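You operate a simulated robot arm through the tools that you are given. There is no shell and no other tool. Be economical: measure what you need, move in short steps, check, and stop when the job is done.

You run a simulated two-armed robot. Do the job below in one go: nothing can be reset, and whatever is moved stays where it is left.

Task
Pick up the blue tube with one hand, pass it to the other hand and put it on the top of the long steel bench.

The check looks at the end state, three seconds after you hand in, the way a careful person would. Anything else that was tipped, shoved, dropped, spilled or broken makes it a failure.

Robot
Two 7-joint arms with three-finger grippers on one trunk, on a base that drives. Base frame: it is fixed to the floor where the robot stands at the start and does not move with it; the origin is under the middle of the robot, x ahead of it, y to its left, z up. Units: mm, rad, N and s.
The left shoulder is at the start at [30, 124, 883], the right one opposite. With the tool pointing down near the work surface each hand reaches from about 100 to 700 mm from the robot's upright axis, wherever it stands, measured 20 degrees to its own side. Places, roughly: top of the long steel bench [3800, -600, 800]. Payload 2.2 kg a hand.
The TCP of each hand is the grasp point between the finger pads, 28 mm short of the fingertips. In the tool frame z runs along the fingers and y along their closing line. Largest opening 102 mm; the body of the gripper starts 71 mm behind the TCP.
Orientation is told as [roll, pitch, yaw] about the base's x, y, z axes, in that order, counted from this pose: with the fingers straight down and closing along the base's y, the tool's x points along the base's -x, its y along +y and its z along -z.

Tools
- The arms move only by the tool play_rows. It takes "left_targets", "right_targets" or both (then of equal length, played together; a hand with none holds still); each is a list of rows, each an object of numbers (a shift or turn left out is 0, a gripper value left out holds the last): "x", "y", "z": the shift along the tool's x, y, z in m; "ax", "ay", "az": the turn, a rotation vector about the tool's x, y, z in degrees; "claw": the gripper command, from -1 (fully open) to 1 (shut), values between in proportion. In form: [{"x": .., "y": .., "z": .., "ax": .., "ay": .., "az": .., "claw": ..}, ...]. A call has 1 to 12 rows; each row shifts and turns the commanded pose from where the row before left it, along the tool's axes as they then stand. Rows are played at 5 a second. More than 50 mm and 0.15 rad between two rows, or a gripper value outside its range, and nothing of the call is played. Where a pose cannot be reached the arm comes as near as it can. A force on the tool above 40 N (or 10 N above the force at the start of the call, whichever is more), or a blocked arm, ends the call early, and 0.2 s more pass. The fingers move at their own pace and stop on an object; they squeeze with about 40 N. The grip force told is the motor's: it shows also when the fingers shut on nothing. Time passes only in rows, and 0.2 s behind the last, so rows that do not move let the fingers close. The reply holds the time, the measured pose of the TCP, the force on the tool along the base axes, the opening and the grip force, in the units named above and with some noise, with the torque about the TCP (base axes, N m) and any sound that the robot's microphone picked up.
- Cameras (640 x 400 px; columns grow to the right, rows downward): "scene" is now at [28.5, 2.3, 1577.2]; the picture's right is [0.04, -1.00, 0.00], its down [-0.93, -0.04, -0.36] and it looks along [0.36, 0.01, -0.93] (base axes); focal length 288 px, centre (320, 200). "left" rides on the left gripper at [72, 38, -86] in its tool frame; the picture's right is [-0.46, 0.89, 0.00], its down [-0.60, -0.32, -0.73] and it looks along [-0.65, -0.34, 0.68] (tool axes); focal length 256 px, centre (320, 200). "right" rides on the right gripper at [69, 44, -86] in its tool frame; the picture's right is [-0.53, 0.85, 0.00], its down [-0.58, -0.36, -0.73] and it looks along [-0.62, -0.39, 0.68] (tool axes); focal length 256 px, centre (320, 200). There is no depth. A picture from a camera that has moved, and an enlarged one, comes with that camera's place and axes in the base frame and with its lens.
- capture(camera): a new picture of that camera. No time passes.
- slide_trunk(by): slides the trunk up (or, below 0, down) by that many mm; the arms and the scene camera ride with it, the base frame stays. It gives what a move gives, with no picture.
- steer(legs): drives the robot by 1 to 6 legs, each [ahead, left, turn to the left] in mm, mm and rad, along the robot's own axes; the way and the turn of a leg run together, so that a leg with both is an arc; at most 1500 mm and 3.142 rad a leg. The arms and the cameras ride along, it lands a little off, and it stops where it bumps. It gives what a move gives.
- head_to(pan, tilt): turns the head with the scene camera to pan (to the left, within 2.496 rad either way) and tilt (down, from -0.506 to 1.204), counted from straight ahead of the robot. It gives what a move gives.
- enlarge(camera, box): a new picture of the part [left, top, right, bottom] of that camera's present view, enlarged. No time passes.
- close_job(): hands the job in; it is judged then, once.

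Work in short steps. Places have to be worked out from the pictures, the camera data and where the tool is seen: move nearer, look again, correct. Check each grasp and each placing, and mend what went wrong. You have 120 turns and 108 pictures in all, those below and enlarged ones among them. Open the grippers and draw the arms clear of the work before you hand the job in, unless the task says otherwise; then end with one line.

The tools are called after ">>>" as a command line: name --argument value ..., lists and objects as JSON in quotes. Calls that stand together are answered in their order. play_rows: Moves the arms, as the interface text tells. Its arguments: {"type":"object","properties":{"left_targets":{"type":"array"},"right_targets":{"type":"array"}},"required":[]} The other tools are called the same way: slide_trunk (by) slides the trunk up or down; steer (legs) drives the base; head_to (pan, tilt) turns the head that bears the scene camera; capture (camera) takes a picture; enlarge (camera, box) takes an enlarged picture of a part of a camera's view; close_job () hands the job in.

At the start:

```text
time: 0.0
left_position: [335.9, 64.5, 604.2]
left_tool_rot: [-0.001, 0.0, 0.001]
left_contact_force: [-0.3, 0.0, -0.1]
left_moment: [-0.03, -0.02, -0.02]
left_finger_gap: 101.8
left_gripper_force: 0.1
right_position: [303.0, -160.3, 716.9]
right_tool_rot: [-0.001, -0.001, 0.0]
right_contact_force: [0.2, 0.5, -0.5]
right_moment: [-0.01, -0.01, 0.01]
right_finger_gap: 101.8
right_gripper_force: 0.2
trunk travel left (down, up): [-125.0, 415.0]
robot x, y, heading: [-2.1, -0.7, 0.0]
head pan, tilt: [0.042, 1.201]
```

scene: 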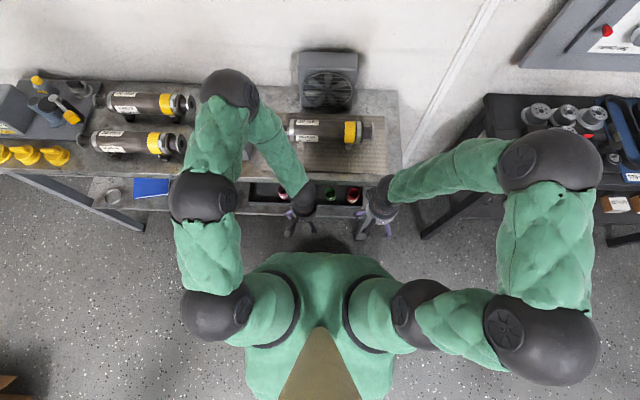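
right: 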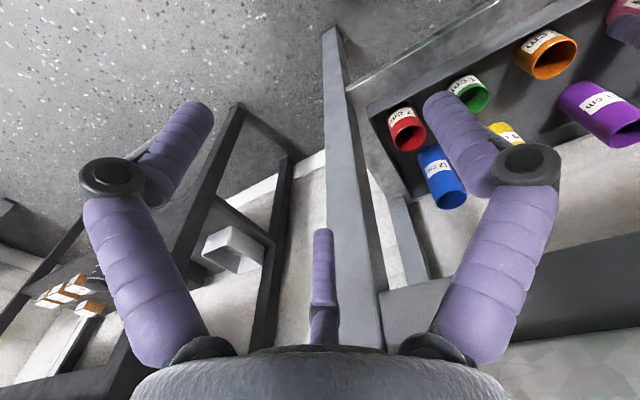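
left: 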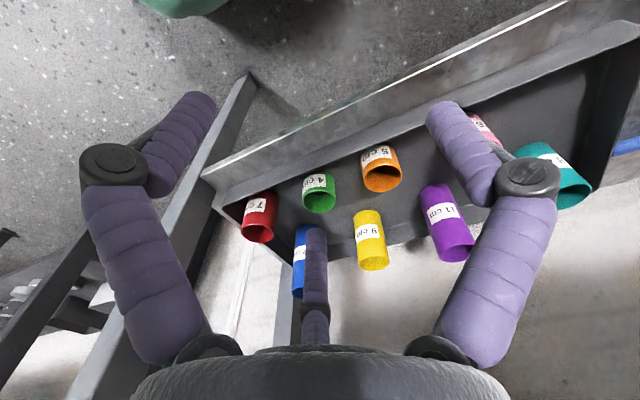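

The blue tube seems to stand in a back row on a shelf below the near bench's top, at roughly [578,-100,540]. I take closer looks to confirm.

>>> enlarge --camera "left" --box '[200, 100, 640, 375]'

>>> enlarge --camera "right" --box '[320, 0, 640, 200]'

>>> enlarge --camera "scene" --box '[220, 90, 440, 228]'

```text
1.45 times, centred on (420, 238) of left
camera zoom: at [263.7, 103.0, 690.7], right [0.46, 0.89, 0.0], down [0.6, -0.32, 0.73], along [0.65, -0.34, -0.68], focal length 372 px, centre (174, 146)
```

zoom: 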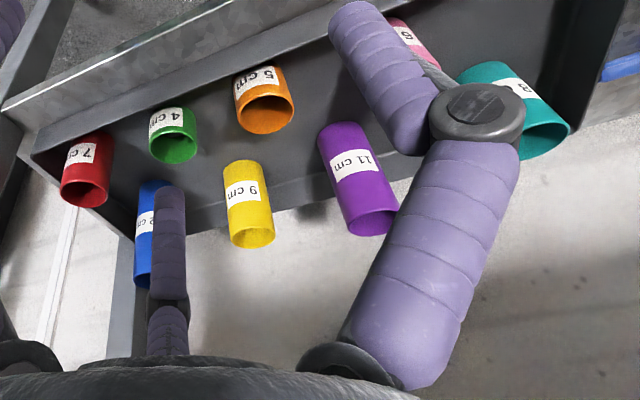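

```text
2.00 times, centred on (480, 100) of right
camera zoom: at [232.8, -116.0, 802.4], right [0.53, 0.85, 0.0], down [0.58, -0.36, 0.73], along [0.62, -0.39, -0.68], focal length 512 px, centre (0, 400)
```

zoom: 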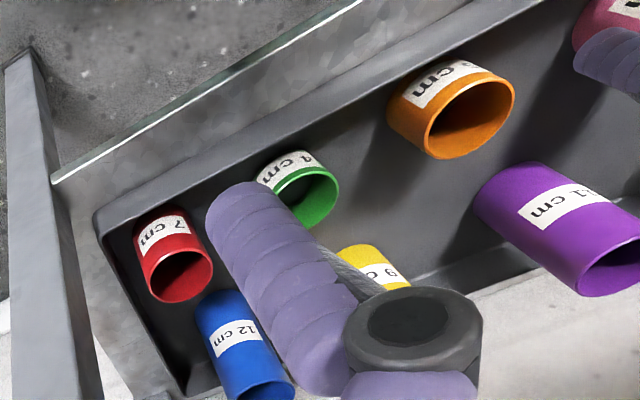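

```text
2.90 times, centred on (330, 159) of scene
camera zoom: at [28.5, 2.3, 1577.2], right [0.04, -1.0, 0.0], down [-0.93, -0.04, -0.36], along [0.36, 0.01, -0.93], focal length 834 px, centre (291, 319)
```

zoom: 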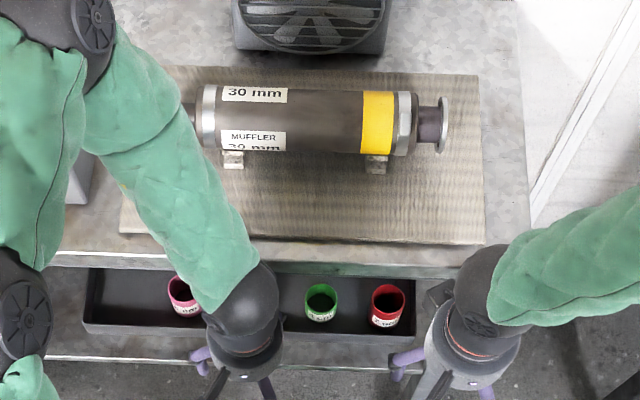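

Tubes stand in a tray on the lower shelf; blue (12 cm) is in the back row behind red (7 cm), under the bench top. I back off to see the structure and measure the clearances.

>>> steer --legs '[[-450, 0, 0]]'

>>> head_to --pan 0 --tilt 0.8

>>> capture --camera "scene"

>>> capture --camera "right"

>>> capture --camera "left"

```text
time: 2.7
left_position: [-110.1, 64.9, 603.2]
left_tool_rot: [-0.001, -0.001, 0.002]
left_contact_force: [0.0, -0.2, 0.2]
left_moment: [0.0, -0.02, -0.01]
left_finger_gap: 102.2
left_gripper_force: 0.0
right_position: [-143.4, -159.4, 716.6]
right_tool_rot: [-0.001, 0.002, 0.001]
right_contact_force: [0.5, -0.5, 0.0]
right_moment: [-0.02, 0.0, 0.01]
right_finger_gap: 101.8
right_gripper_force: 0.0
trunk travel left (down, up): [-125.0, 415.0]
robot x, y, heading: [-447.2, 6.0, 0.002]
head pan, tilt: [0.042, 1.201]
```

```text
time: 3.6
left_position: [-110.6, 65.7, 603.4]
left_tool_rot: [-0.001, 0.001, 0.001]
left_contact_force: [0.6, 0.3, 0.4]
left_moment: [0.01, 0.01, 0.01]
left_finger_gap: 101.9
left_gripper_force: 0.0
right_position: [-144.0, -158.5, 716.5]
right_tool_rot: [0.0, 0.002, 0.001]
right_contact_force: [0.0, 0.4, 0.6]
right_moment: [0.01, -0.01, -0.02]
right_finger_gap: 101.9
right_gripper_force: 0.0
trunk travel left (down, up): [-125.0, 415.0]
robot x, y, heading: [-443.0, -1.6, -0.001]
head pan, tilt: [0.0, 0.799]
```

```text
101 pictures are left
camera scene: at [-393.1, -0.3, 1604.8], right [0.0, -1.0, 0.0], down [-0.72, 0.0, -0.7], along [0.7, 0.0, -0.72], focal length 288 px, centre (320, 200)
```

scene: 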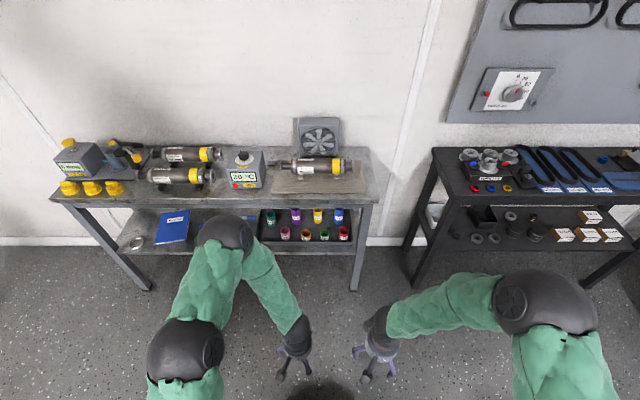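

```text
100 pictures are left
camera right: at [-213.4, -116.1, 802.5], right [0.53, 0.85, 0.0], down [0.58, -0.36, 0.73], along [0.62, -0.39, -0.68], focal length 256 px, centre (320, 200)
```

right: 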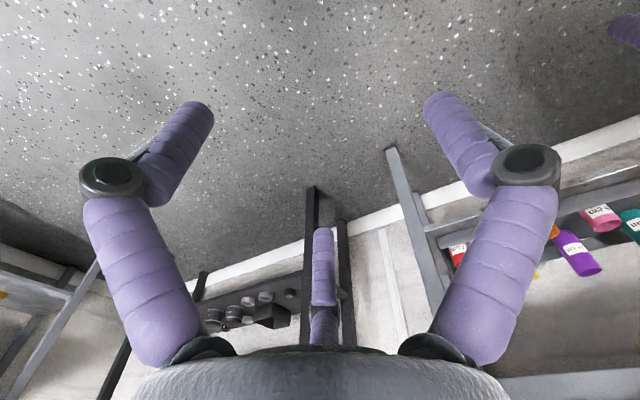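

```text
99 pictures are left
camera left: at [-182.9, 103.0, 690.7], right [0.46, 0.89, 0.0], down [0.6, -0.32, 0.73], along [0.65, -0.34, -0.68], focal length 256 px, centre (320, 200)
```

left: 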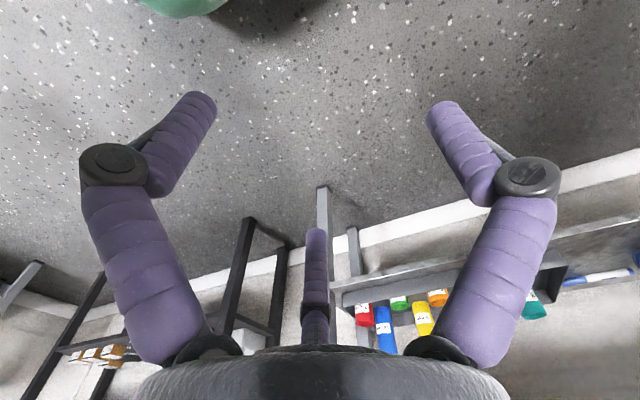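

>>> enlarge --camera "scene" --box '[230, 130, 390, 230]'

>>> enlarge --camera "scene" --box '[40, 100, 440, 350]'

```text
4.00 times, centred on (310, 180) of scene
camera zoom: at [-393.1, -0.3, 1604.8], right [0.0, -1.0, 0.0], down [-0.72, 0.0, -0.7], along [0.7, 0.0, -0.72], focal length 1150 px, centre (360, 280)
```

zoom: 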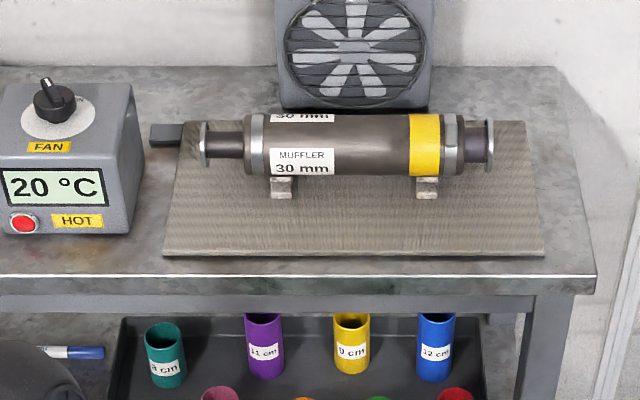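

```text
1.60 times, centred on (240, 225) of scene
camera zoom: at [-393.1, -0.3, 1604.8], right [0.0, -1.0, 0.0], down [-0.72, 0.0, -0.7], along [0.7, 0.0, -0.72], focal length 460 px, centre (448, 160)
```

zoom: 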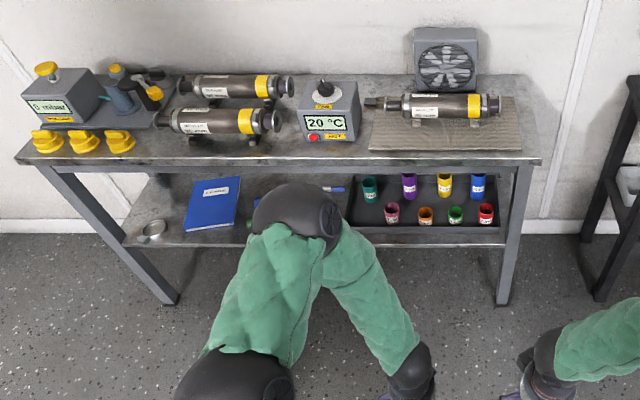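

Bench top is at about z 778 with its front rail bottom near z 724 at x≈410; the blue tube is behind and between red and green. I plan to go in under the rail with the right hand, pitched about 30° down and yawed ~20° to the right. I lower the trunk and shape the right arm here in free space.

>>> slide_trunk --by -120

>>> play_rows --right_targets '[{"x": -0.05}, {"x": -0.05}, {"x": -0.04}, {"ay": -8.5}, {"ay": -8.5}, {"ay": -8.5}, {"ay": -8.5}, {"ay": -8.5}, {"ay": -8.5}, {"ay": -8.5}]'

>>> play_rows --right_targets '[{"ax": 5.77, "az": 3.33}, {"ax": 5.77, "az": 3.33}, {"ax": 5.77, "az": 3.33}]'

>>> capture --camera "scene"

>>> capture --camera "right"

```text
time: 5.1
left_position: [-110.2, 65.1, 484.2]
left_tool_rot: [-0.001, 0.0, 0.001]
left_contact_force: [0.1, 0.0, 0.1]
left_moment: [-0.04, 0.0, 0.0]
left_finger_gap: 102.1
left_gripper_force: 0.1
right_position: [-142.8, -159.4, 596.2]
right_tool_rot: [0.001, 0.0, 0.003]
right_contact_force: [-0.3, 0.9, -0.1]
right_moment: [0.0, -0.01, -0.04]
right_finger_gap: 101.8
right_gripper_force: 0.0
trunk travel left (down, up): [-5.0, 535.0]
robot x, y, heading: [-442.6, -0.5, 0.008]
head pan, tilt: [0.0, 0.799]
```

```text
time: 7.3
left_position: [-110.3, 64.8, 484.3]
left_tool_rot: [0.0, 0.0, 0.001]
left_contact_force: [0.1, -0.4, 0.0]
left_moment: [-0.04, -0.05, -0.02]
left_finger_gap: 102.0
left_gripper_force: 0.1
right_position: [4.0, -104.0, 623.8]
right_tool_rot: [-0.013, -1.035, 0.0]
right_contact_force: [0.7, 0.4, 0.8]
right_moment: [0.02, 0.01, 0.0]
right_finger_gap: 102.0
right_gripper_force: 0.1
right hand out of reach, approached as far as the arm can: row 9, 10
trunk travel left (down, up): [-5.0, 535.0]
robot x, y, heading: [-448.3, -0.9, 0.002]
head pan, tilt: [0.0, 0.799]
```

```text
time: 8.1
left_position: [-111.2, 65.0, 483.8]
left_tool_rot: [0.0, 0.001, 0.003]
left_contact_force: [-1.1, -0.2, -0.2]
left_moment: [0.0, -0.03, 0.05]
left_finger_gap: 102.2
left_gripper_force: 0.1
right_position: [4.0, -104.7, 623.1]
right_tool_rot: [-0.004, -1.038, -0.345]
right_contact_force: [-0.8, -0.7, -0.4]
right_moment: [0.01, -0.01, 0.0]
right_finger_gap: 102.1
right_gripper_force: 0.1
trunk travel left (down, up): [-5.0, 535.0]
robot x, y, heading: [-444.1, -0.4, -0.0]
head pan, tilt: [0.0, 0.799]
```

```text
96 pictures are left
camera scene: at [-393.1, -0.2, 1484.9], right [0.0, -1.0, 0.0], down [-0.72, 0.0, -0.7], along [0.7, 0.0, -0.72], focal length 288 px, centre (320, 200)
```

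scene: 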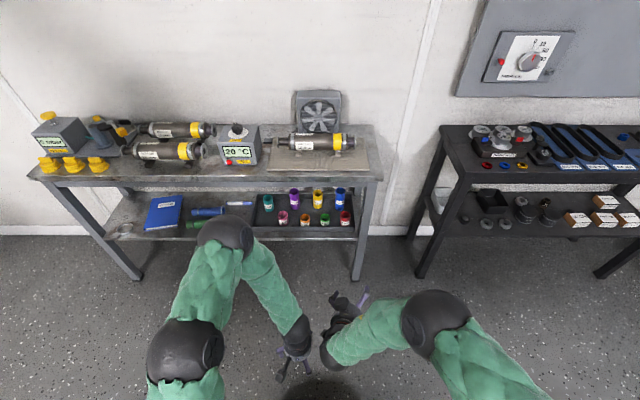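

```text
95 pictures are left
camera right: at [-83.9, -27.3, 606.9], right [0.54, 0.7, 0.46], down [-0.44, -0.22, 0.87], along [0.71, -0.68, 0.19], focal length 256 px, centre (320, 200)
```

right: 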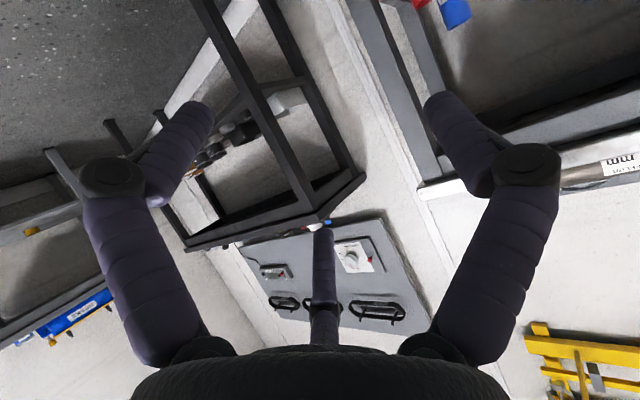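

Arm shape is good. I zoom on the tubes from this lower viewpoint to fix their positions.

>>> enlarge --camera "scene" --box '[240, 160, 400, 260]'

```text
4.00 times, centred on (320, 210) of scene
camera zoom: at [-393.1, -0.2, 1484.9], right [0.0, -1.0, 0.0], down [-0.72, 0.0, -0.7], along [0.7, 0.0, -0.72], focal length 1150 px, centre (320, 160)
```

zoom: 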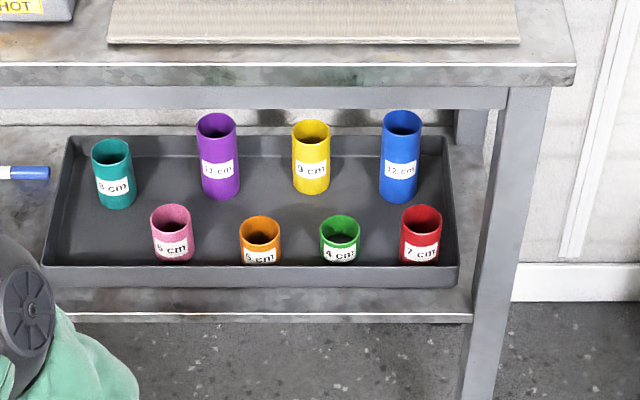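

Blue's y ≈ -98, but depth and height are still loose (x 565–600, tray floor 416–440). I drive closer, shifted left, and look with the wrist cameras from low down.

>>> steer --legs '[[340, 120, 0]]'

>>> capture --camera "right"

>>> capture --camera "left"

>>> capture --camera "scene"

```text
time: 10.4
left_position: [232.3, 187.5, 483.4]
left_tool_rot: [0.0, 0.0, 0.007]
left_contact_force: [-0.7, 0.5, 0.4]
left_moment: [0.04, 0.01, -0.03]
left_finger_gap: 102.2
left_gripper_force: 0.0
right_position: [349.5, 18.0, 623.6]
right_tool_rot: [-0.007, -1.039, -0.338]
right_contact_force: [-0.8, 0.1, -0.2]
right_moment: [0.04, 0.02, -0.01]
right_finger_gap: 102.3
right_gripper_force: 0.0
trunk travel left (down, up): [-5.0, 535.0]
robot x, y, heading: [-103.9, 118.9, 0.008]
head pan, tilt: [0.0, 0.799]
```

```text
93 pictures are left
camera right: at [260.0, 95.8, 606.8], right [0.54, 0.71, 0.46], down [-0.44, -0.23, 0.87], along [0.72, -0.67, 0.19], focal length 256 px, centre (320, 200)
```

right: 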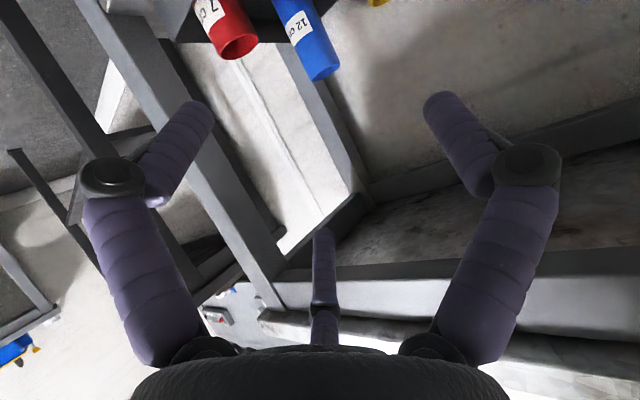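

```text
92 pictures are left
camera left: at [160.2, 225.7, 570.6], right [0.46, 0.89, 0.0], down [0.61, -0.31, 0.73], along [0.65, -0.34, -0.68], focal length 256 px, centre (320, 200)
```

left: 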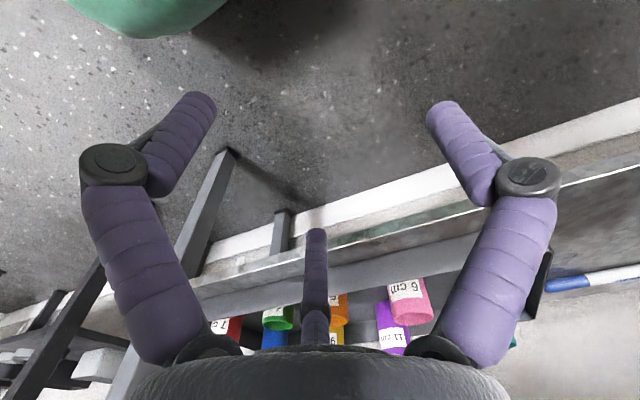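

```text
91 pictures are left
camera scene: at [-49.3, 121.4, 1484.9], right [0.01, -1.0, 0.0], down [-0.72, 0.0, -0.7], along [0.7, 0.0, -0.72], focal length 288 px, centre (320, 200)
```

scene: 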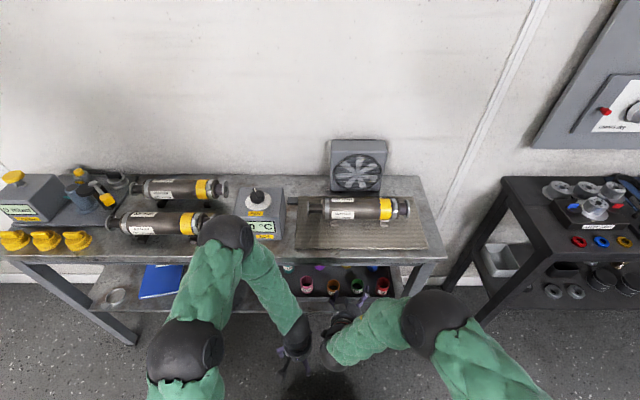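

The right wrist view puts blue's top centre near (593,-101,525), and red and green are consistent with a floor at about z 405. I move the right hand to a pre-approach spot about 200 mm short, on a line between red and green.

>>> play_rows --right_targets '[{"x": 0.018, "y": -0.0095, "z": 0.0353, "claw": -1}, {"x": 0.018, "y": -0.0095, "z": 0.0353}, {"x": 0.018, "y": -0.0095, "z": 0.0353}]'

>>> capture --camera "right"

>>> enlarge --camera "scene" --box '[260, 200, 460, 325]'

```text
time: 11.2
left_position: [233.4, 189.5, 483.5]
left_tool_rot: [0.0, 0.0, 0.008]
left_contact_force: [0.2, -0.8, 0.6]
left_moment: [0.0, 0.0, 0.01]
left_finger_gap: 101.9
left_gripper_force: 0.1
right_position: [399.3, -30.0, 521.8]
right_tool_rot: [-0.006, -1.039, -0.339]
right_contact_force: [-1.0, -0.3, -0.3]
right_moment: [-0.02, 0.02, 0.03]
right_finger_gap: 101.9
right_gripper_force: 0.0
trunk travel left (down, up): [-5.0, 535.0]
robot x, y, heading: [-104.9, 117.8, 0.004]
head pan, tilt: [0.0, 0.799]
```

```text
90 pictures are left
camera right: at [309.2, 47.3, 504.9], right [0.54, 0.71, 0.46], down [-0.44, -0.23, 0.87], along [0.72, -0.67, 0.19], focal length 256 px, centre (320, 200)
```

right: 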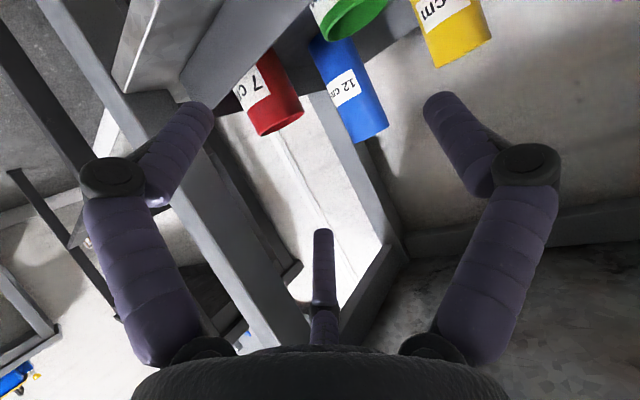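

```text
3.20 times, centred on (360, 262) of scene
camera zoom: at [-49.4, 121.3, 1484.9], right [0.01, -1.0, 0.0], down [-0.72, 0.0, -0.7], along [0.7, 0.0, -0.72], focal length 920 px, centre (192, 0)
```

zoom: 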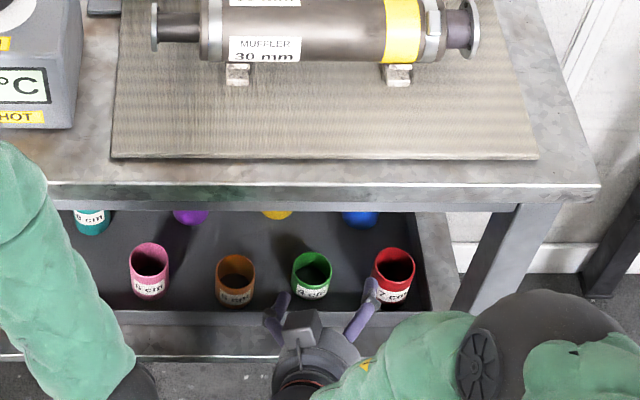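

Blue's rim is at about z 522, so red's top is near 472. I advance level at z≈522, then look again about 75 mm short of the tube.

>>> play_rows --right_targets '[{"x": -0.0163, "y": -0.0003, "z": 0.0278}, {"x": -0.0163, "y": -0.0003, "z": 0.0278}, {"x": -0.0163, "y": -0.0003, "z": 0.0278}, {"x": -0.0163, "y": -0.0003, "z": 0.0278}]'

>>> capture --camera "right"

>>> enlarge --camera "scene" --box '[260, 200, 460, 325]'

```text
time: 12.2
left_position: [232.0, 188.4, 483.0]
left_tool_rot: [-0.001, 0.001, 0.007]
left_contact_force: [0.0, -0.2, -0.5]
left_moment: [-0.01, 0.03, 0.01]
left_finger_gap: 101.6
left_gripper_force: 0.0
right_position: [519.8, -76.7, 521.4]
right_tool_rot: [-0.004, -1.038, -0.336]
right_contact_force: [0.2, -0.1, -0.6]
right_moment: [-0.01, -0.01, -0.03]
right_finger_gap: 101.8
right_gripper_force: 0.1
trunk travel left (down, up): [-5.0, 535.0]
robot x, y, heading: [-101.7, 121.7, 0.006]
head pan, tilt: [0.0, 0.799]
```

```text
88 pictures are left
camera right: at [430.5, 1.9, 505.6], right [0.54, 0.71, 0.46], down [-0.44, -0.23, 0.87], along [0.72, -0.67, 0.19], focal length 256 px, centre (320, 200)
```

right: 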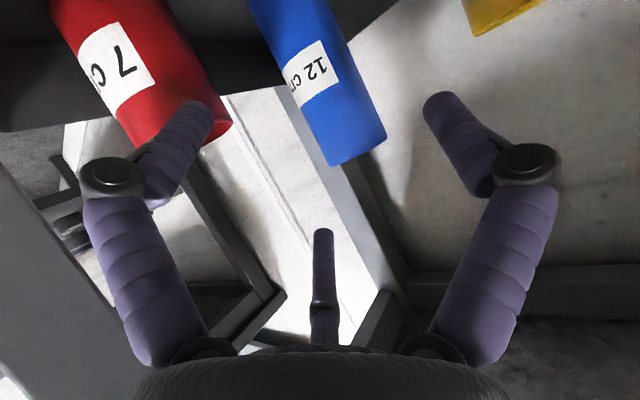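

```text
3.20 times, centred on (360, 262) of scene
camera zoom: at [-49.3, 121.2, 1484.9], right [0.01, -1.0, 0.0], down [-0.72, 0.0, -0.7], along [0.7, 0.0, -0.72], focal length 920 px, centre (192, 0)
```

zoom: 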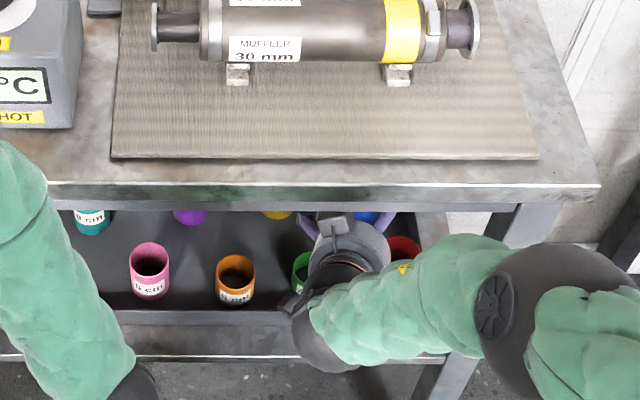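

Alignment is good: the tube sits about 5 mm off the hand's centre line. But the elbow would come close to the bench edge, so I drive straight back 100 mm (the fingers clear the short tubes) and then reach farther with the arm.

>>> steer --legs '[[-110, 30, 0]]'

```text
time: 13.4
left_position: [123.3, 219.4, 483.2]
left_tool_rot: [-0.001, -0.001, 0.008]
left_contact_force: [0.1, -0.4, -1.0]
left_moment: [0.02, -0.05, -0.01]
left_finger_gap: 101.9
left_gripper_force: 0.1
right_position: [410.9, -45.0, 523.1]
right_tool_rot: [-0.006, -1.037, -0.334]
right_contact_force: [-0.5, 1.0, -0.2]
right_moment: [0.02, 0.01, 0.02]
right_finger_gap: 101.7
right_gripper_force: 0.1
trunk travel left (down, up): [-5.0, 535.0]
robot x, y, heading: [-212.3, 151.8, 0.009]
head pan, tilt: [0.0, 0.799]
```

Now I extend the arm back to about 70 mm short of the tube and check the elbow.

>>> play_rows --right_targets '[{"x": -0.0156, "y": 0.0026, "z": 0.0264}, {"x": -0.0156, "y": 0.0026, "z": 0.0264}, {"x": -0.0156, "y": 0.0026, "z": 0.0264}, {"x": -0.0156, "y": 0.0026, "z": 0.0264}]'

>>> capture --camera "scene"

>>> capture --camera "right"

```text
time: 14.4
left_position: [122.9, 216.9, 483.9]
left_tool_rot: [0.0, 0.0, 0.008]
left_contact_force: [0.6, 0.0, 0.9]
left_moment: [-0.01, 0.0, 0.01]
left_finger_gap: 101.8
left_gripper_force: 0.1
right_position: [530.6, -76.9, 522.4]
right_tool_rot: [-0.008, -1.037, -0.335]
right_contact_force: [0.1, 0.3, 0.5]
right_moment: [-0.01, 0.02, 0.0]
right_finger_gap: 101.7
right_gripper_force: 0.1
trunk travel left (down, up): [-5.0, 535.0]
robot x, y, heading: [-214.6, 152.0, 0.015]
head pan, tilt: [0.0, 0.799]
```

```text
86 pictures are left
camera scene: at [-158.8, 150.4, 1484.9], right [0.01, -1.0, 0.0], down [-0.72, -0.01, -0.7], along [0.7, 0.01, -0.72], focal length 288 px, centre (320, 200)
```

scene: 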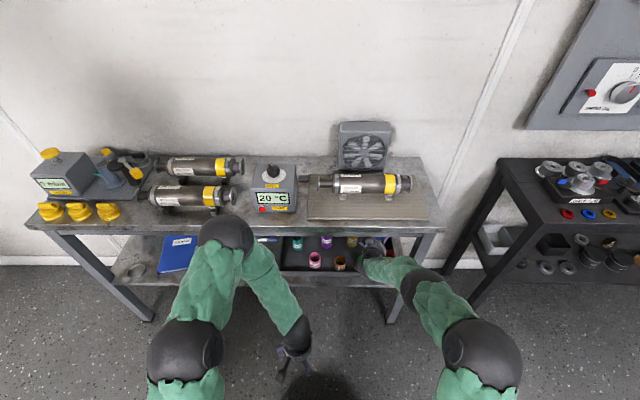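

```text
85 pictures are left
camera right: at [441.2, 0.6, 505.7], right [0.54, 0.71, 0.46], down [-0.44, -0.23, 0.87], along [0.72, -0.67, 0.19], focal length 256 px, centre (320, 200)
```

right: 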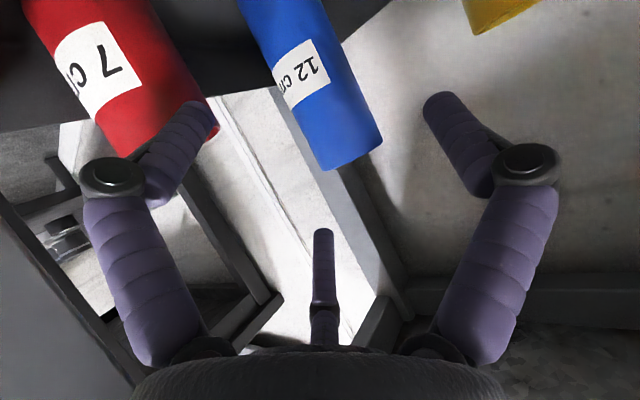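

Elbow is well clear now. I make the last ~70 mm, descending to z≈507, with the tube between the fingers.

>>> play_rows --right_targets '[{"x": -0.0077, "z": 0.0229}, {"x": -0.0077, "z": 0.0229}, {"x": -0.0077, "z": 0.0229}]'

>>> capture --camera "right"

>>> capture --camera "scene"

```text
time: 15.2
left_position: [123.3, 218.7, 483.7]
left_tool_rot: [0.0, 0.001, 0.007]
left_contact_force: [-0.6, -1.1, 0.6]
left_moment: [0.03, 0.0, -0.01]
left_finger_gap: 102.0
left_gripper_force: 0.2
right_position: [597.2, -100.7, 507.8]
right_tool_rot: [-0.008, -1.04, -0.334]
right_contact_force: [-0.7, 0.3, -0.3]
right_moment: [0.01, 0.03, 0.02]
right_finger_gap: 101.8
right_gripper_force: 0.0
trunk travel left (down, up): [-5.0, 535.0]
robot x, y, heading: [-213.9, 149.9, 0.007]
head pan, tilt: [0.0, 0.799]
```

```text
84 pictures are left
camera right: at [508.1, -23.8, 491.3], right [0.54, 0.71, 0.46], down [-0.44, -0.23, 0.87], along [0.72, -0.67, 0.19], focal length 256 px, centre (320, 200)
```

right: 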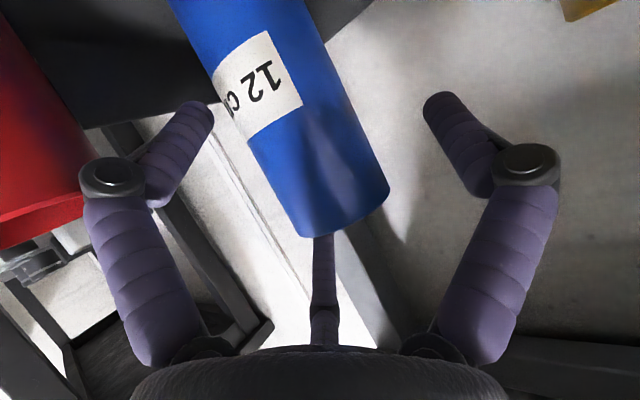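

```text
83 pictures are left
camera scene: at [-158.8, 150.4, 1484.9], right [0.01, -1.0, 0.0], down [-0.72, -0.01, -0.7], along [0.7, 0.01, -0.72], focal length 288 px, centre (320, 200)
```

scene: 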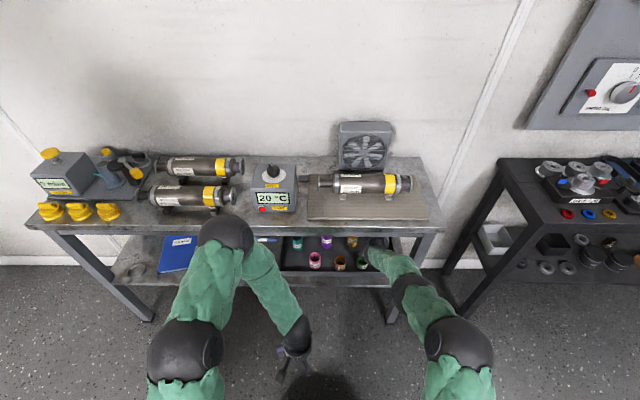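

TCP lies about 4–5 mm to one side of the tube axis at matching depth. I correct sideways and close.

>>> play_rows --right_targets '[{"y": 0.0045}, {"claw": 0.0}, {"claw": 1}, {}, {}, {}]'

>>> capture --camera "right"

```text
time: 16.6
left_position: [122.0, 218.1, 483.1]
left_tool_rot: [0.001, 0.001, 0.009]
left_contact_force: [0.3, 0.0, -0.7]
left_moment: [0.0, 0.01, 0.01]
left_finger_gap: 101.9
left_gripper_force: 0.1
right_position: [597.3, -94.7, 507.9]
right_tool_rot: [-0.007, -1.037, -0.337]
right_contact_force: [-1.2, -1.9, 0.8]
right_moment: [-0.14, 0.07, -0.02]
right_finger_gap: 62.4
right_gripper_force: 39.9
trunk travel left (down, up): [-5.0, 535.0]
robot x, y, heading: [-211.7, 156.3, 0.01]
head pan, tilt: [0.0, 0.799]
```

```text
82 pictures are left
camera right: at [508.9, -18.6, 491.5], right [0.54, 0.71, 0.46], down [-0.44, -0.23, 0.87], along [0.72, -0.67, 0.19], focal length 256 px, centre (320, 200)
```

right: 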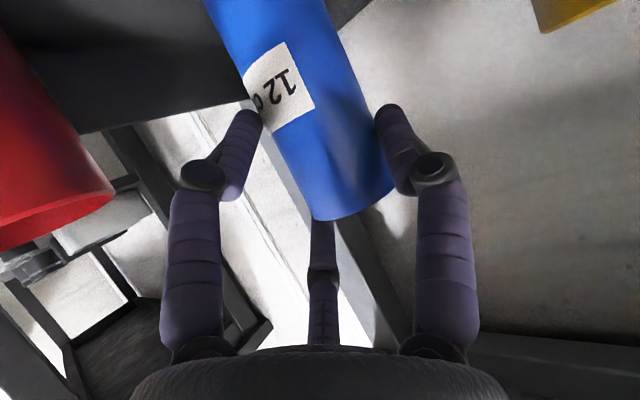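

Grip force is 40 N at a 62 mm gap, wider than I estimated, so I test with a small 12 mm lift straight up.

>>> play_rows --right_targets '[{"x": -0.0103, "z": -0.0061}, {}]'

>>> capture --camera "right"

>>> enlarge --camera "scene" --box '[260, 190, 460, 315]'

```text
time: 17.2
left_position: [123.8, 218.7, 483.9]
left_tool_rot: [-0.001, 0.0, 0.01]
left_contact_force: [-0.4, -0.2, 0.5]
left_moment: [-0.03, -0.05, -0.01]
left_finger_gap: 102.1
left_gripper_force: 0.1
right_position: [598.0, -94.1, 518.1]
right_tool_rot: [-0.006, -1.039, -0.333]
right_contact_force: [0.3, 0.4, -2.3]
right_moment: [-0.01, 0.06, 0.0]
right_finger_gap: 62.1
right_gripper_force: 40.2
trunk travel left (down, up): [-5.0, 535.0]
robot x, y, heading: [-212.9, 150.5, 0.006]
head pan, tilt: [0.0, 0.799]
```

```text
81 pictures are left
camera right: at [508.1, -17.7, 502.3], right [0.54, 0.71, 0.46], down [-0.44, -0.23, 0.87], along [0.72, -0.67, 0.19], focal length 256 px, centre (320, 200)
```

right: 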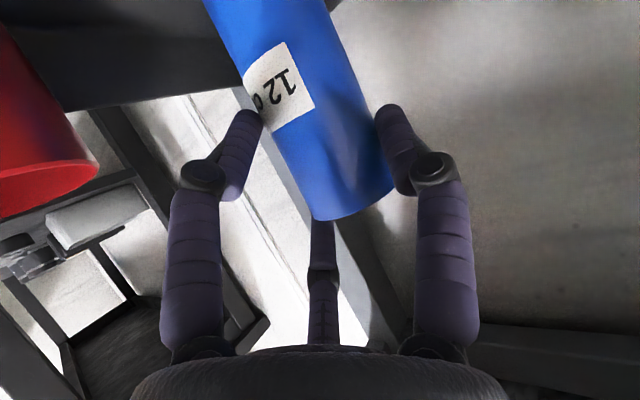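

```text
3.20 times, centred on (360, 252) of scene
camera zoom: at [-158.7, 150.4, 1484.9], right [0.01, -1.0, 0.0], down [-0.72, -0.01, -0.7], along [0.7, 0.01, -0.72], focal length 920 px, centre (192, 32)
```

zoom: 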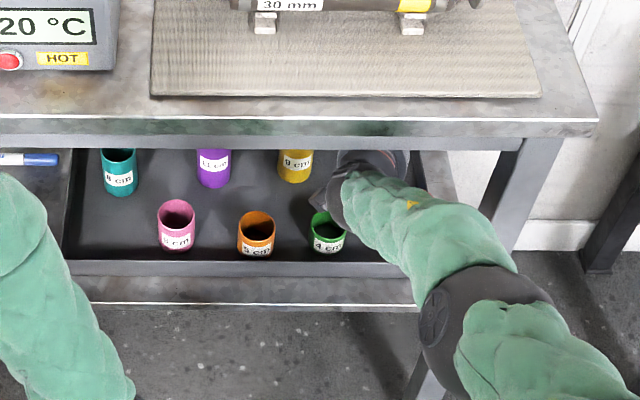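

The tube is held and rises with the hand (≈2.3 N). I draw it up and back in small steps between red and green, staying below the rail.

>>> play_rows --right_targets '[{"x": -0.0049, "y": 0.0045, "z": -0.0213}, {"x": -0.0049, "y": 0.0045, "z": -0.0213}, {"x": -0.0103, "y": 0.0123, "z": -0.0357}, {"x": 0.0071, "y": -0.0086, "z": -0.0415}]'

>>> capture --camera "right"

>>> enlarge --camera "scene" --box '[260, 190, 460, 315]'

```text
time: 18.2
left_position: [123.3, 219.0, 483.9]
left_tool_rot: [-0.001, 0.0, 0.008]
left_contact_force: [0.1, 0.1, 0.1]
left_moment: [-0.02, 0.0, -0.03]
left_finger_gap: 101.9
left_gripper_force: 0.1
right_position: [509.5, -50.0, 591.9]
right_tool_rot: [-0.008, -1.039, -0.333]
right_contact_force: [-0.3, -0.1, -2.9]
right_moment: [0.01, 0.02, -0.01]
right_finger_gap: 62.1
right_gripper_force: 39.9
trunk travel left (down, up): [-5.0, 535.0]
robot x, y, heading: [-211.9, 149.8, 0.004]
head pan, tilt: [0.0, 0.799]
```

```text
79 pictures are left
camera right: at [420.0, 26.7, 576.6], right [0.54, 0.71, 0.46], down [-0.44, -0.23, 0.87], along [0.72, -0.67, 0.19], focal length 256 px, centre (320, 200)
```

right: 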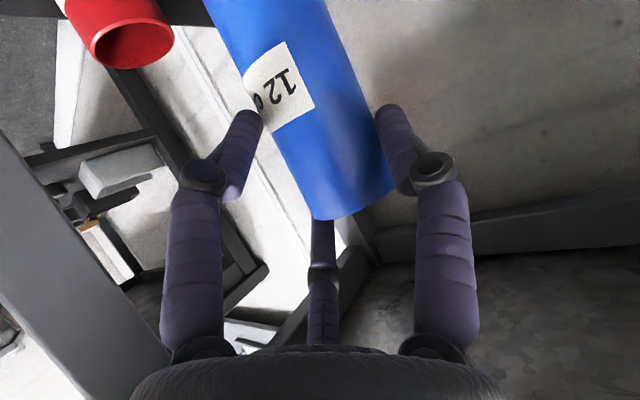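

```text
3.20 times, centred on (360, 252) of scene
camera zoom: at [-158.9, 150.6, 1484.9], right [0.01, -1.0, 0.0], down [-0.72, -0.01, -0.7], along [0.7, 0.01, -0.72], focal length 920 px, centre (192, 32)
```

zoom: 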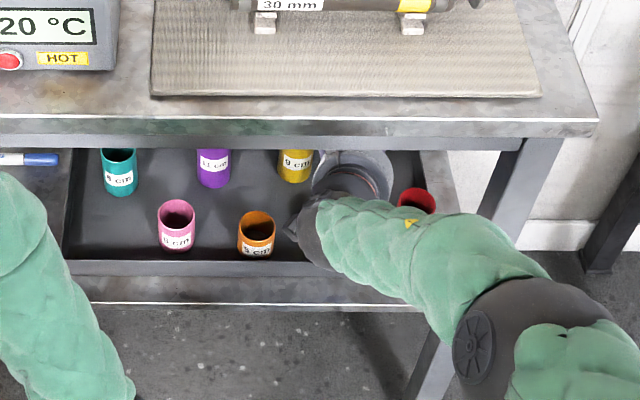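

Tube is clear above all the other tubes. I back the base straight out from the bench.

>>> steer --legs '[[-500, 0, 0]]'

>>> head_to --pan 0 --tilt 0.9

>>> capture --camera "scene"

>>> head_to --pan -1.5 --tilt 0.4

>>> capture --camera "scene"

>>> head_to --pan -0.6 --tilt 0.3

>>> capture --camera "scene"

```text
time: 21.2
left_position: [-378.1, 214.0, 484.3]
left_tool_rot: [-0.001, 0.0, 0.014]
left_contact_force: [0.1, 0.0, 1.0]
left_moment: [0.02, 0.03, 0.02]
left_finger_gap: 101.9
left_gripper_force: 0.1
right_position: [8.2, -53.6, 592.9]
right_tool_rot: [-0.007, -1.038, -0.332]
right_contact_force: [0.3, -0.3, -1.7]
right_moment: [-0.02, 0.07, -0.01]
right_finger_gap: 61.9
right_gripper_force: 40.0
trunk travel left (down, up): [-5.0, 535.0]
robot x, y, heading: [-711.5, 145.4, 0.013]
head pan, tilt: [0.0, 0.799]
```

```text
time: 21.8
left_position: [-378.5, 214.9, 483.5]
left_tool_rot: [0.0, -0.001, 0.013]
left_contact_force: [-0.6, 0.7, 0.0]
left_moment: [0.02, 0.0, 0.0]
left_finger_gap: 102.0
left_gripper_force: 0.1
right_position: [9.6, -53.9, 591.5]
right_tool_rot: [-0.006, -1.039, -0.329]
right_contact_force: [-1.1, 0.2, -2.4]
right_moment: [-0.02, 0.02, -0.05]
right_finger_gap: 61.9
right_gripper_force: 40.1
trunk travel left (down, up): [-5.0, 535.0]
robot x, y, heading: [-712.9, 144.3, 0.013]
head pan, tilt: [0.0, 0.901]
```

```text
77 pictures are left
camera scene: at [-664.7, 145.0, 1477.0], right [0.01, -1.0, 0.0], down [-0.78, -0.01, -0.62], along [0.62, 0.01, -0.78], focal length 288 px, centre (320, 200)
```

scene: 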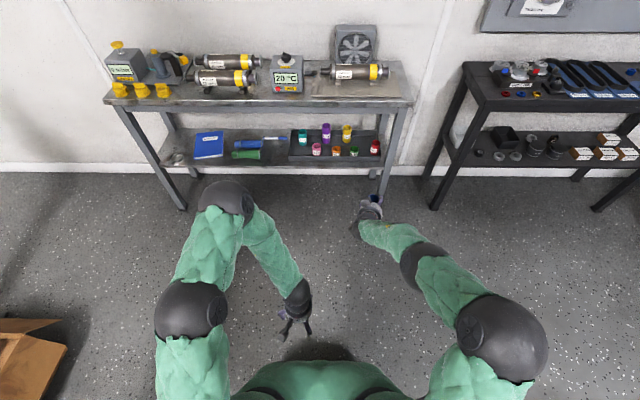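

```text
time: 23.4
left_position: [-378.9, 213.2, 483.7]
left_tool_rot: [0.0, 0.0, 0.011]
left_contact_force: [-0.5, 0.8, 0.0]
left_moment: [0.02, 0.01, 0.02]
left_finger_gap: 102.1
left_gripper_force: 0.1
right_position: [10.1, -54.5, 592.3]
right_tool_rot: [-0.008, -1.038, -0.329]
right_contact_force: [1.2, -0.3, -1.8]
right_moment: [-0.04, 0.05, -0.02]
right_finger_gap: 61.6
right_gripper_force: 40.1
trunk travel left (down, up): [-5.0, 535.0]
robot x, y, heading: [-710.5, 143.2, 0.009]
head pan, tilt: [-1.499, 0.4]
```

```text
76 pictures are left
camera scene: at [-732.4, 51.7, 1520.0], right [-1.0, -0.08, 0.0], down [-0.03, 0.39, -0.92], along [0.08, -0.92, -0.39], focal length 288 px, centre (320, 200)
```

scene: 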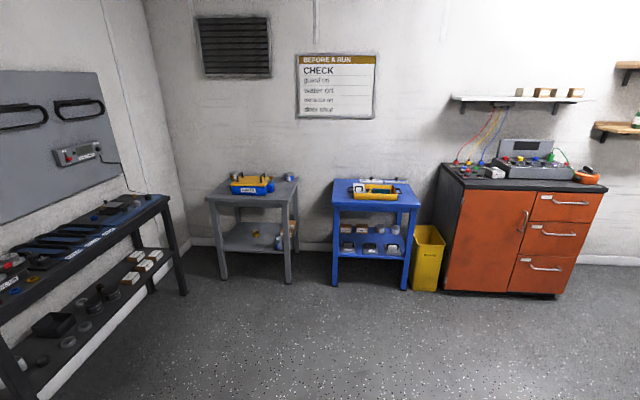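

```text
time: 24.6
left_position: [-377.9, 214.1, 483.8]
left_tool_rot: [-0.001, 0.0, 0.011]
left_contact_force: [-0.1, -0.3, 1.2]
left_moment: [0.0, 0.0, 0.01]
left_finger_gap: 102.2
left_gripper_force: 0.1
right_position: [9.3, -54.2, 592.6]
right_tool_rot: [-0.008, -1.038, -0.33]
right_contact_force: [0.5, 0.2, -1.8]
right_moment: [-0.02, 0.03, -0.01]
right_finger_gap: 61.7
right_gripper_force: 40.1
trunk travel left (down, up): [-5.0, 535.0]
robot x, y, heading: [-713.4, 140.7, 0.013]
head pan, tilt: [-0.6, 0.3]
```

```text
75 pictures are left
camera scene: at [-662.6, 92.2, 1529.2], right [-0.56, -0.83, 0.0], down [-0.25, 0.16, -0.96], along [0.79, -0.53, -0.3], focal length 288 px, centre (320, 200)
```

scene: 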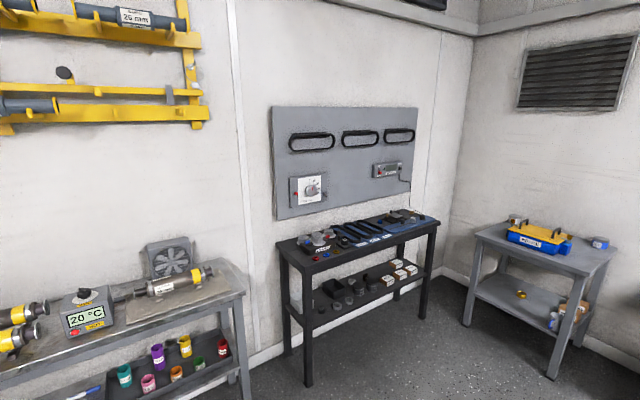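

The wall stands right behind this bench, while the target bench is listed at x≈3800, so there must be a way around. I look around the rest of the room.

>>> head_to --pan 0.6 --tilt 0.25

>>> capture --camera "scene"

>>> head_to --pan 1.6 --tilt 0.25

>>> capture --camera "scene"

>>> head_to --pan 2.49 --tilt 0.25

>>> capture --camera "scene"

>>> head_to --pan -2.4 --tilt 0.25

>>> capture --camera "scene"

```text
time: 26.0
left_position: [-377.5, 212.7, 483.5]
left_tool_rot: [-0.001, -0.001, 0.012]
left_contact_force: [-0.1, -0.2, -0.6]
left_moment: [0.0, 0.0, -0.03]
left_finger_gap: 101.9
left_gripper_force: 0.1
right_position: [8.6, -54.0, 592.6]
right_tool_rot: [-0.006, -1.038, -0.331]
right_contact_force: [-0.1, -0.9, -3.3]
right_moment: [-0.02, 0.07, 0.01]
right_finger_gap: 61.6
right_gripper_force: 40.5
trunk travel left (down, up): [-5.0, 535.0]
robot x, y, heading: [-707.9, 145.9, 0.01]
head pan, tilt: [0.6, 0.25]
```

```text
74 pictures are left
camera scene: at [-663.8, 197.7, 1534.0], right [0.57, -0.82, 0.0], down [-0.2, -0.14, -0.97], along [0.79, 0.56, -0.25], focal length 288 px, centre (320, 200)
```

scene: 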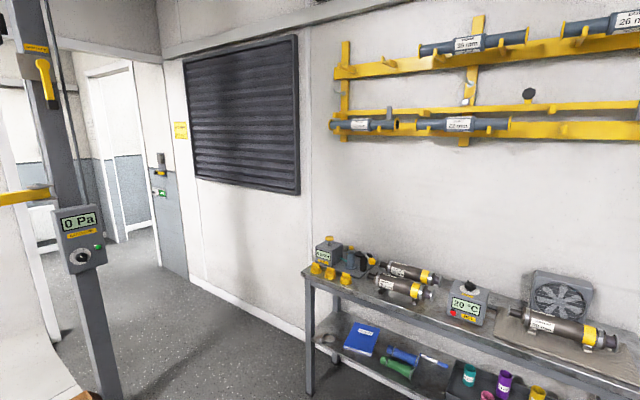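

```text
time: 27.3
left_position: [-379.0, 213.2, 482.3]
left_tool_rot: [-0.001, -0.001, 0.013]
left_contact_force: [-0.1, -0.1, 1.0]
left_moment: [0.03, 0.01, 0.0]
left_finger_gap: 102.0
left_gripper_force: 0.1
right_position: [9.8, -53.2, 591.6]
right_tool_rot: [-0.006, -1.038, -0.332]
right_contact_force: [1.0, 0.0, -1.7]
right_moment: [0.01, 0.04, 0.0]
right_finger_gap: 61.5
right_gripper_force: 39.8
trunk travel left (down, up): [-5.0, 535.0]
robot x, y, heading: [-713.5, 144.8, 0.011]
head pan, tilt: [1.6, 0.25]
```

```text
73 pictures are left
camera scene: at [-744.1, 237.3, 1534.0], right [1.0, 0.04, 0.0], down [0.01, -0.25, -0.97], along [-0.04, 0.97, -0.25], focal length 288 px, centre (320, 200)
```

scene: 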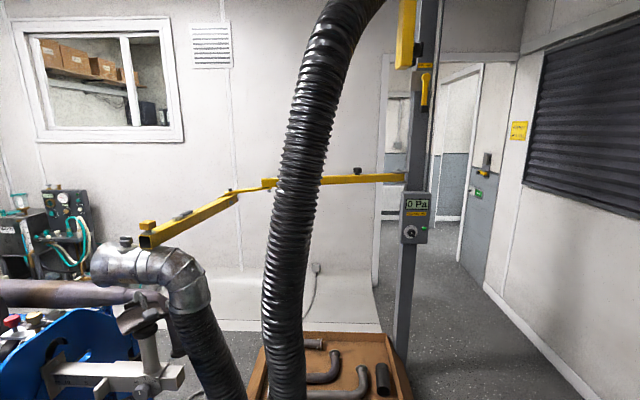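

```text
time: 28.5
left_position: [-378.4, 214.2, 483.3]
left_tool_rot: [0.0, 0.0, 0.01]
left_contact_force: [-0.2, -0.2, -0.4]
left_moment: [0.0, 0.0, 0.0]
left_finger_gap: 102.1
left_gripper_force: 0.1
right_position: [9.5, -54.0, 592.8]
right_tool_rot: [-0.007, -1.04, -0.332]
right_contact_force: [-1.1, 0.0, -2.3]
right_moment: [-0.05, 0.03, -0.03]
right_finger_gap: 61.4
right_gripper_force: 40.3
trunk travel left (down, up): [-5.0, 535.0]
robot x, y, heading: [-713.1, 146.2, 0.009]
head pan, tilt: [2.491, 0.25]
```

```text
72 pictures are left
camera scene: at [-815.2, 199.7, 1534.0], right [0.6, 0.8, 0.0], down [0.2, -0.15, -0.97], along [-0.78, 0.58, -0.25], focal length 288 px, centre (320, 200)
```

scene: 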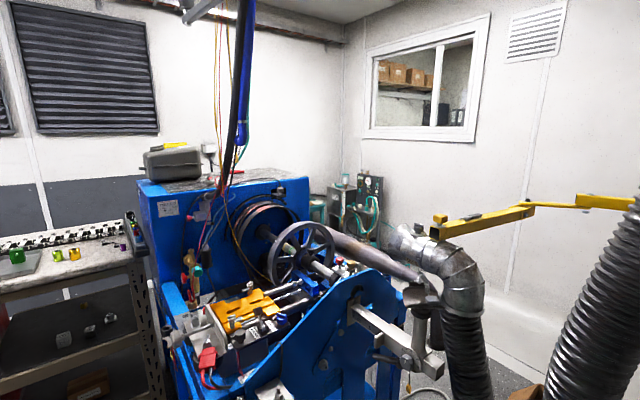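

```text
time: 32.4
left_position: [-378.1, 213.5, 483.6]
left_tool_rot: [0.0, 0.003, 0.012]
left_contact_force: [0.5, 0.1, 0.2]
left_moment: [-0.02, 0.01, 0.02]
left_finger_gap: 102.1
left_gripper_force: 0.0
right_position: [9.5, -53.5, 592.2]
right_tool_rot: [-0.009, -1.038, -0.329]
right_contact_force: [-0.5, 0.5, -1.9]
right_moment: [-0.05, 0.04, 0.01]
right_finger_gap: 61.5
right_gripper_force: 39.9
trunk travel left (down, up): [-5.0, 535.0]
robot x, y, heading: [-716.3, 145.5, 0.013]
head pan, tilt: [-2.4, 0.25]
```

```text
71 pictures are left
camera scene: at [-808.3, 80.1, 1534.0], right [-0.69, 0.73, 0.0], down [0.18, 0.17, -0.97], along [-0.71, -0.66, -0.25], focal length 288 px, centre (320, 200)
```

scene: 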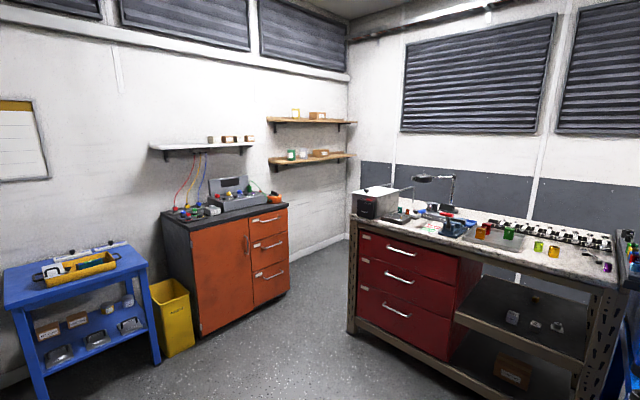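

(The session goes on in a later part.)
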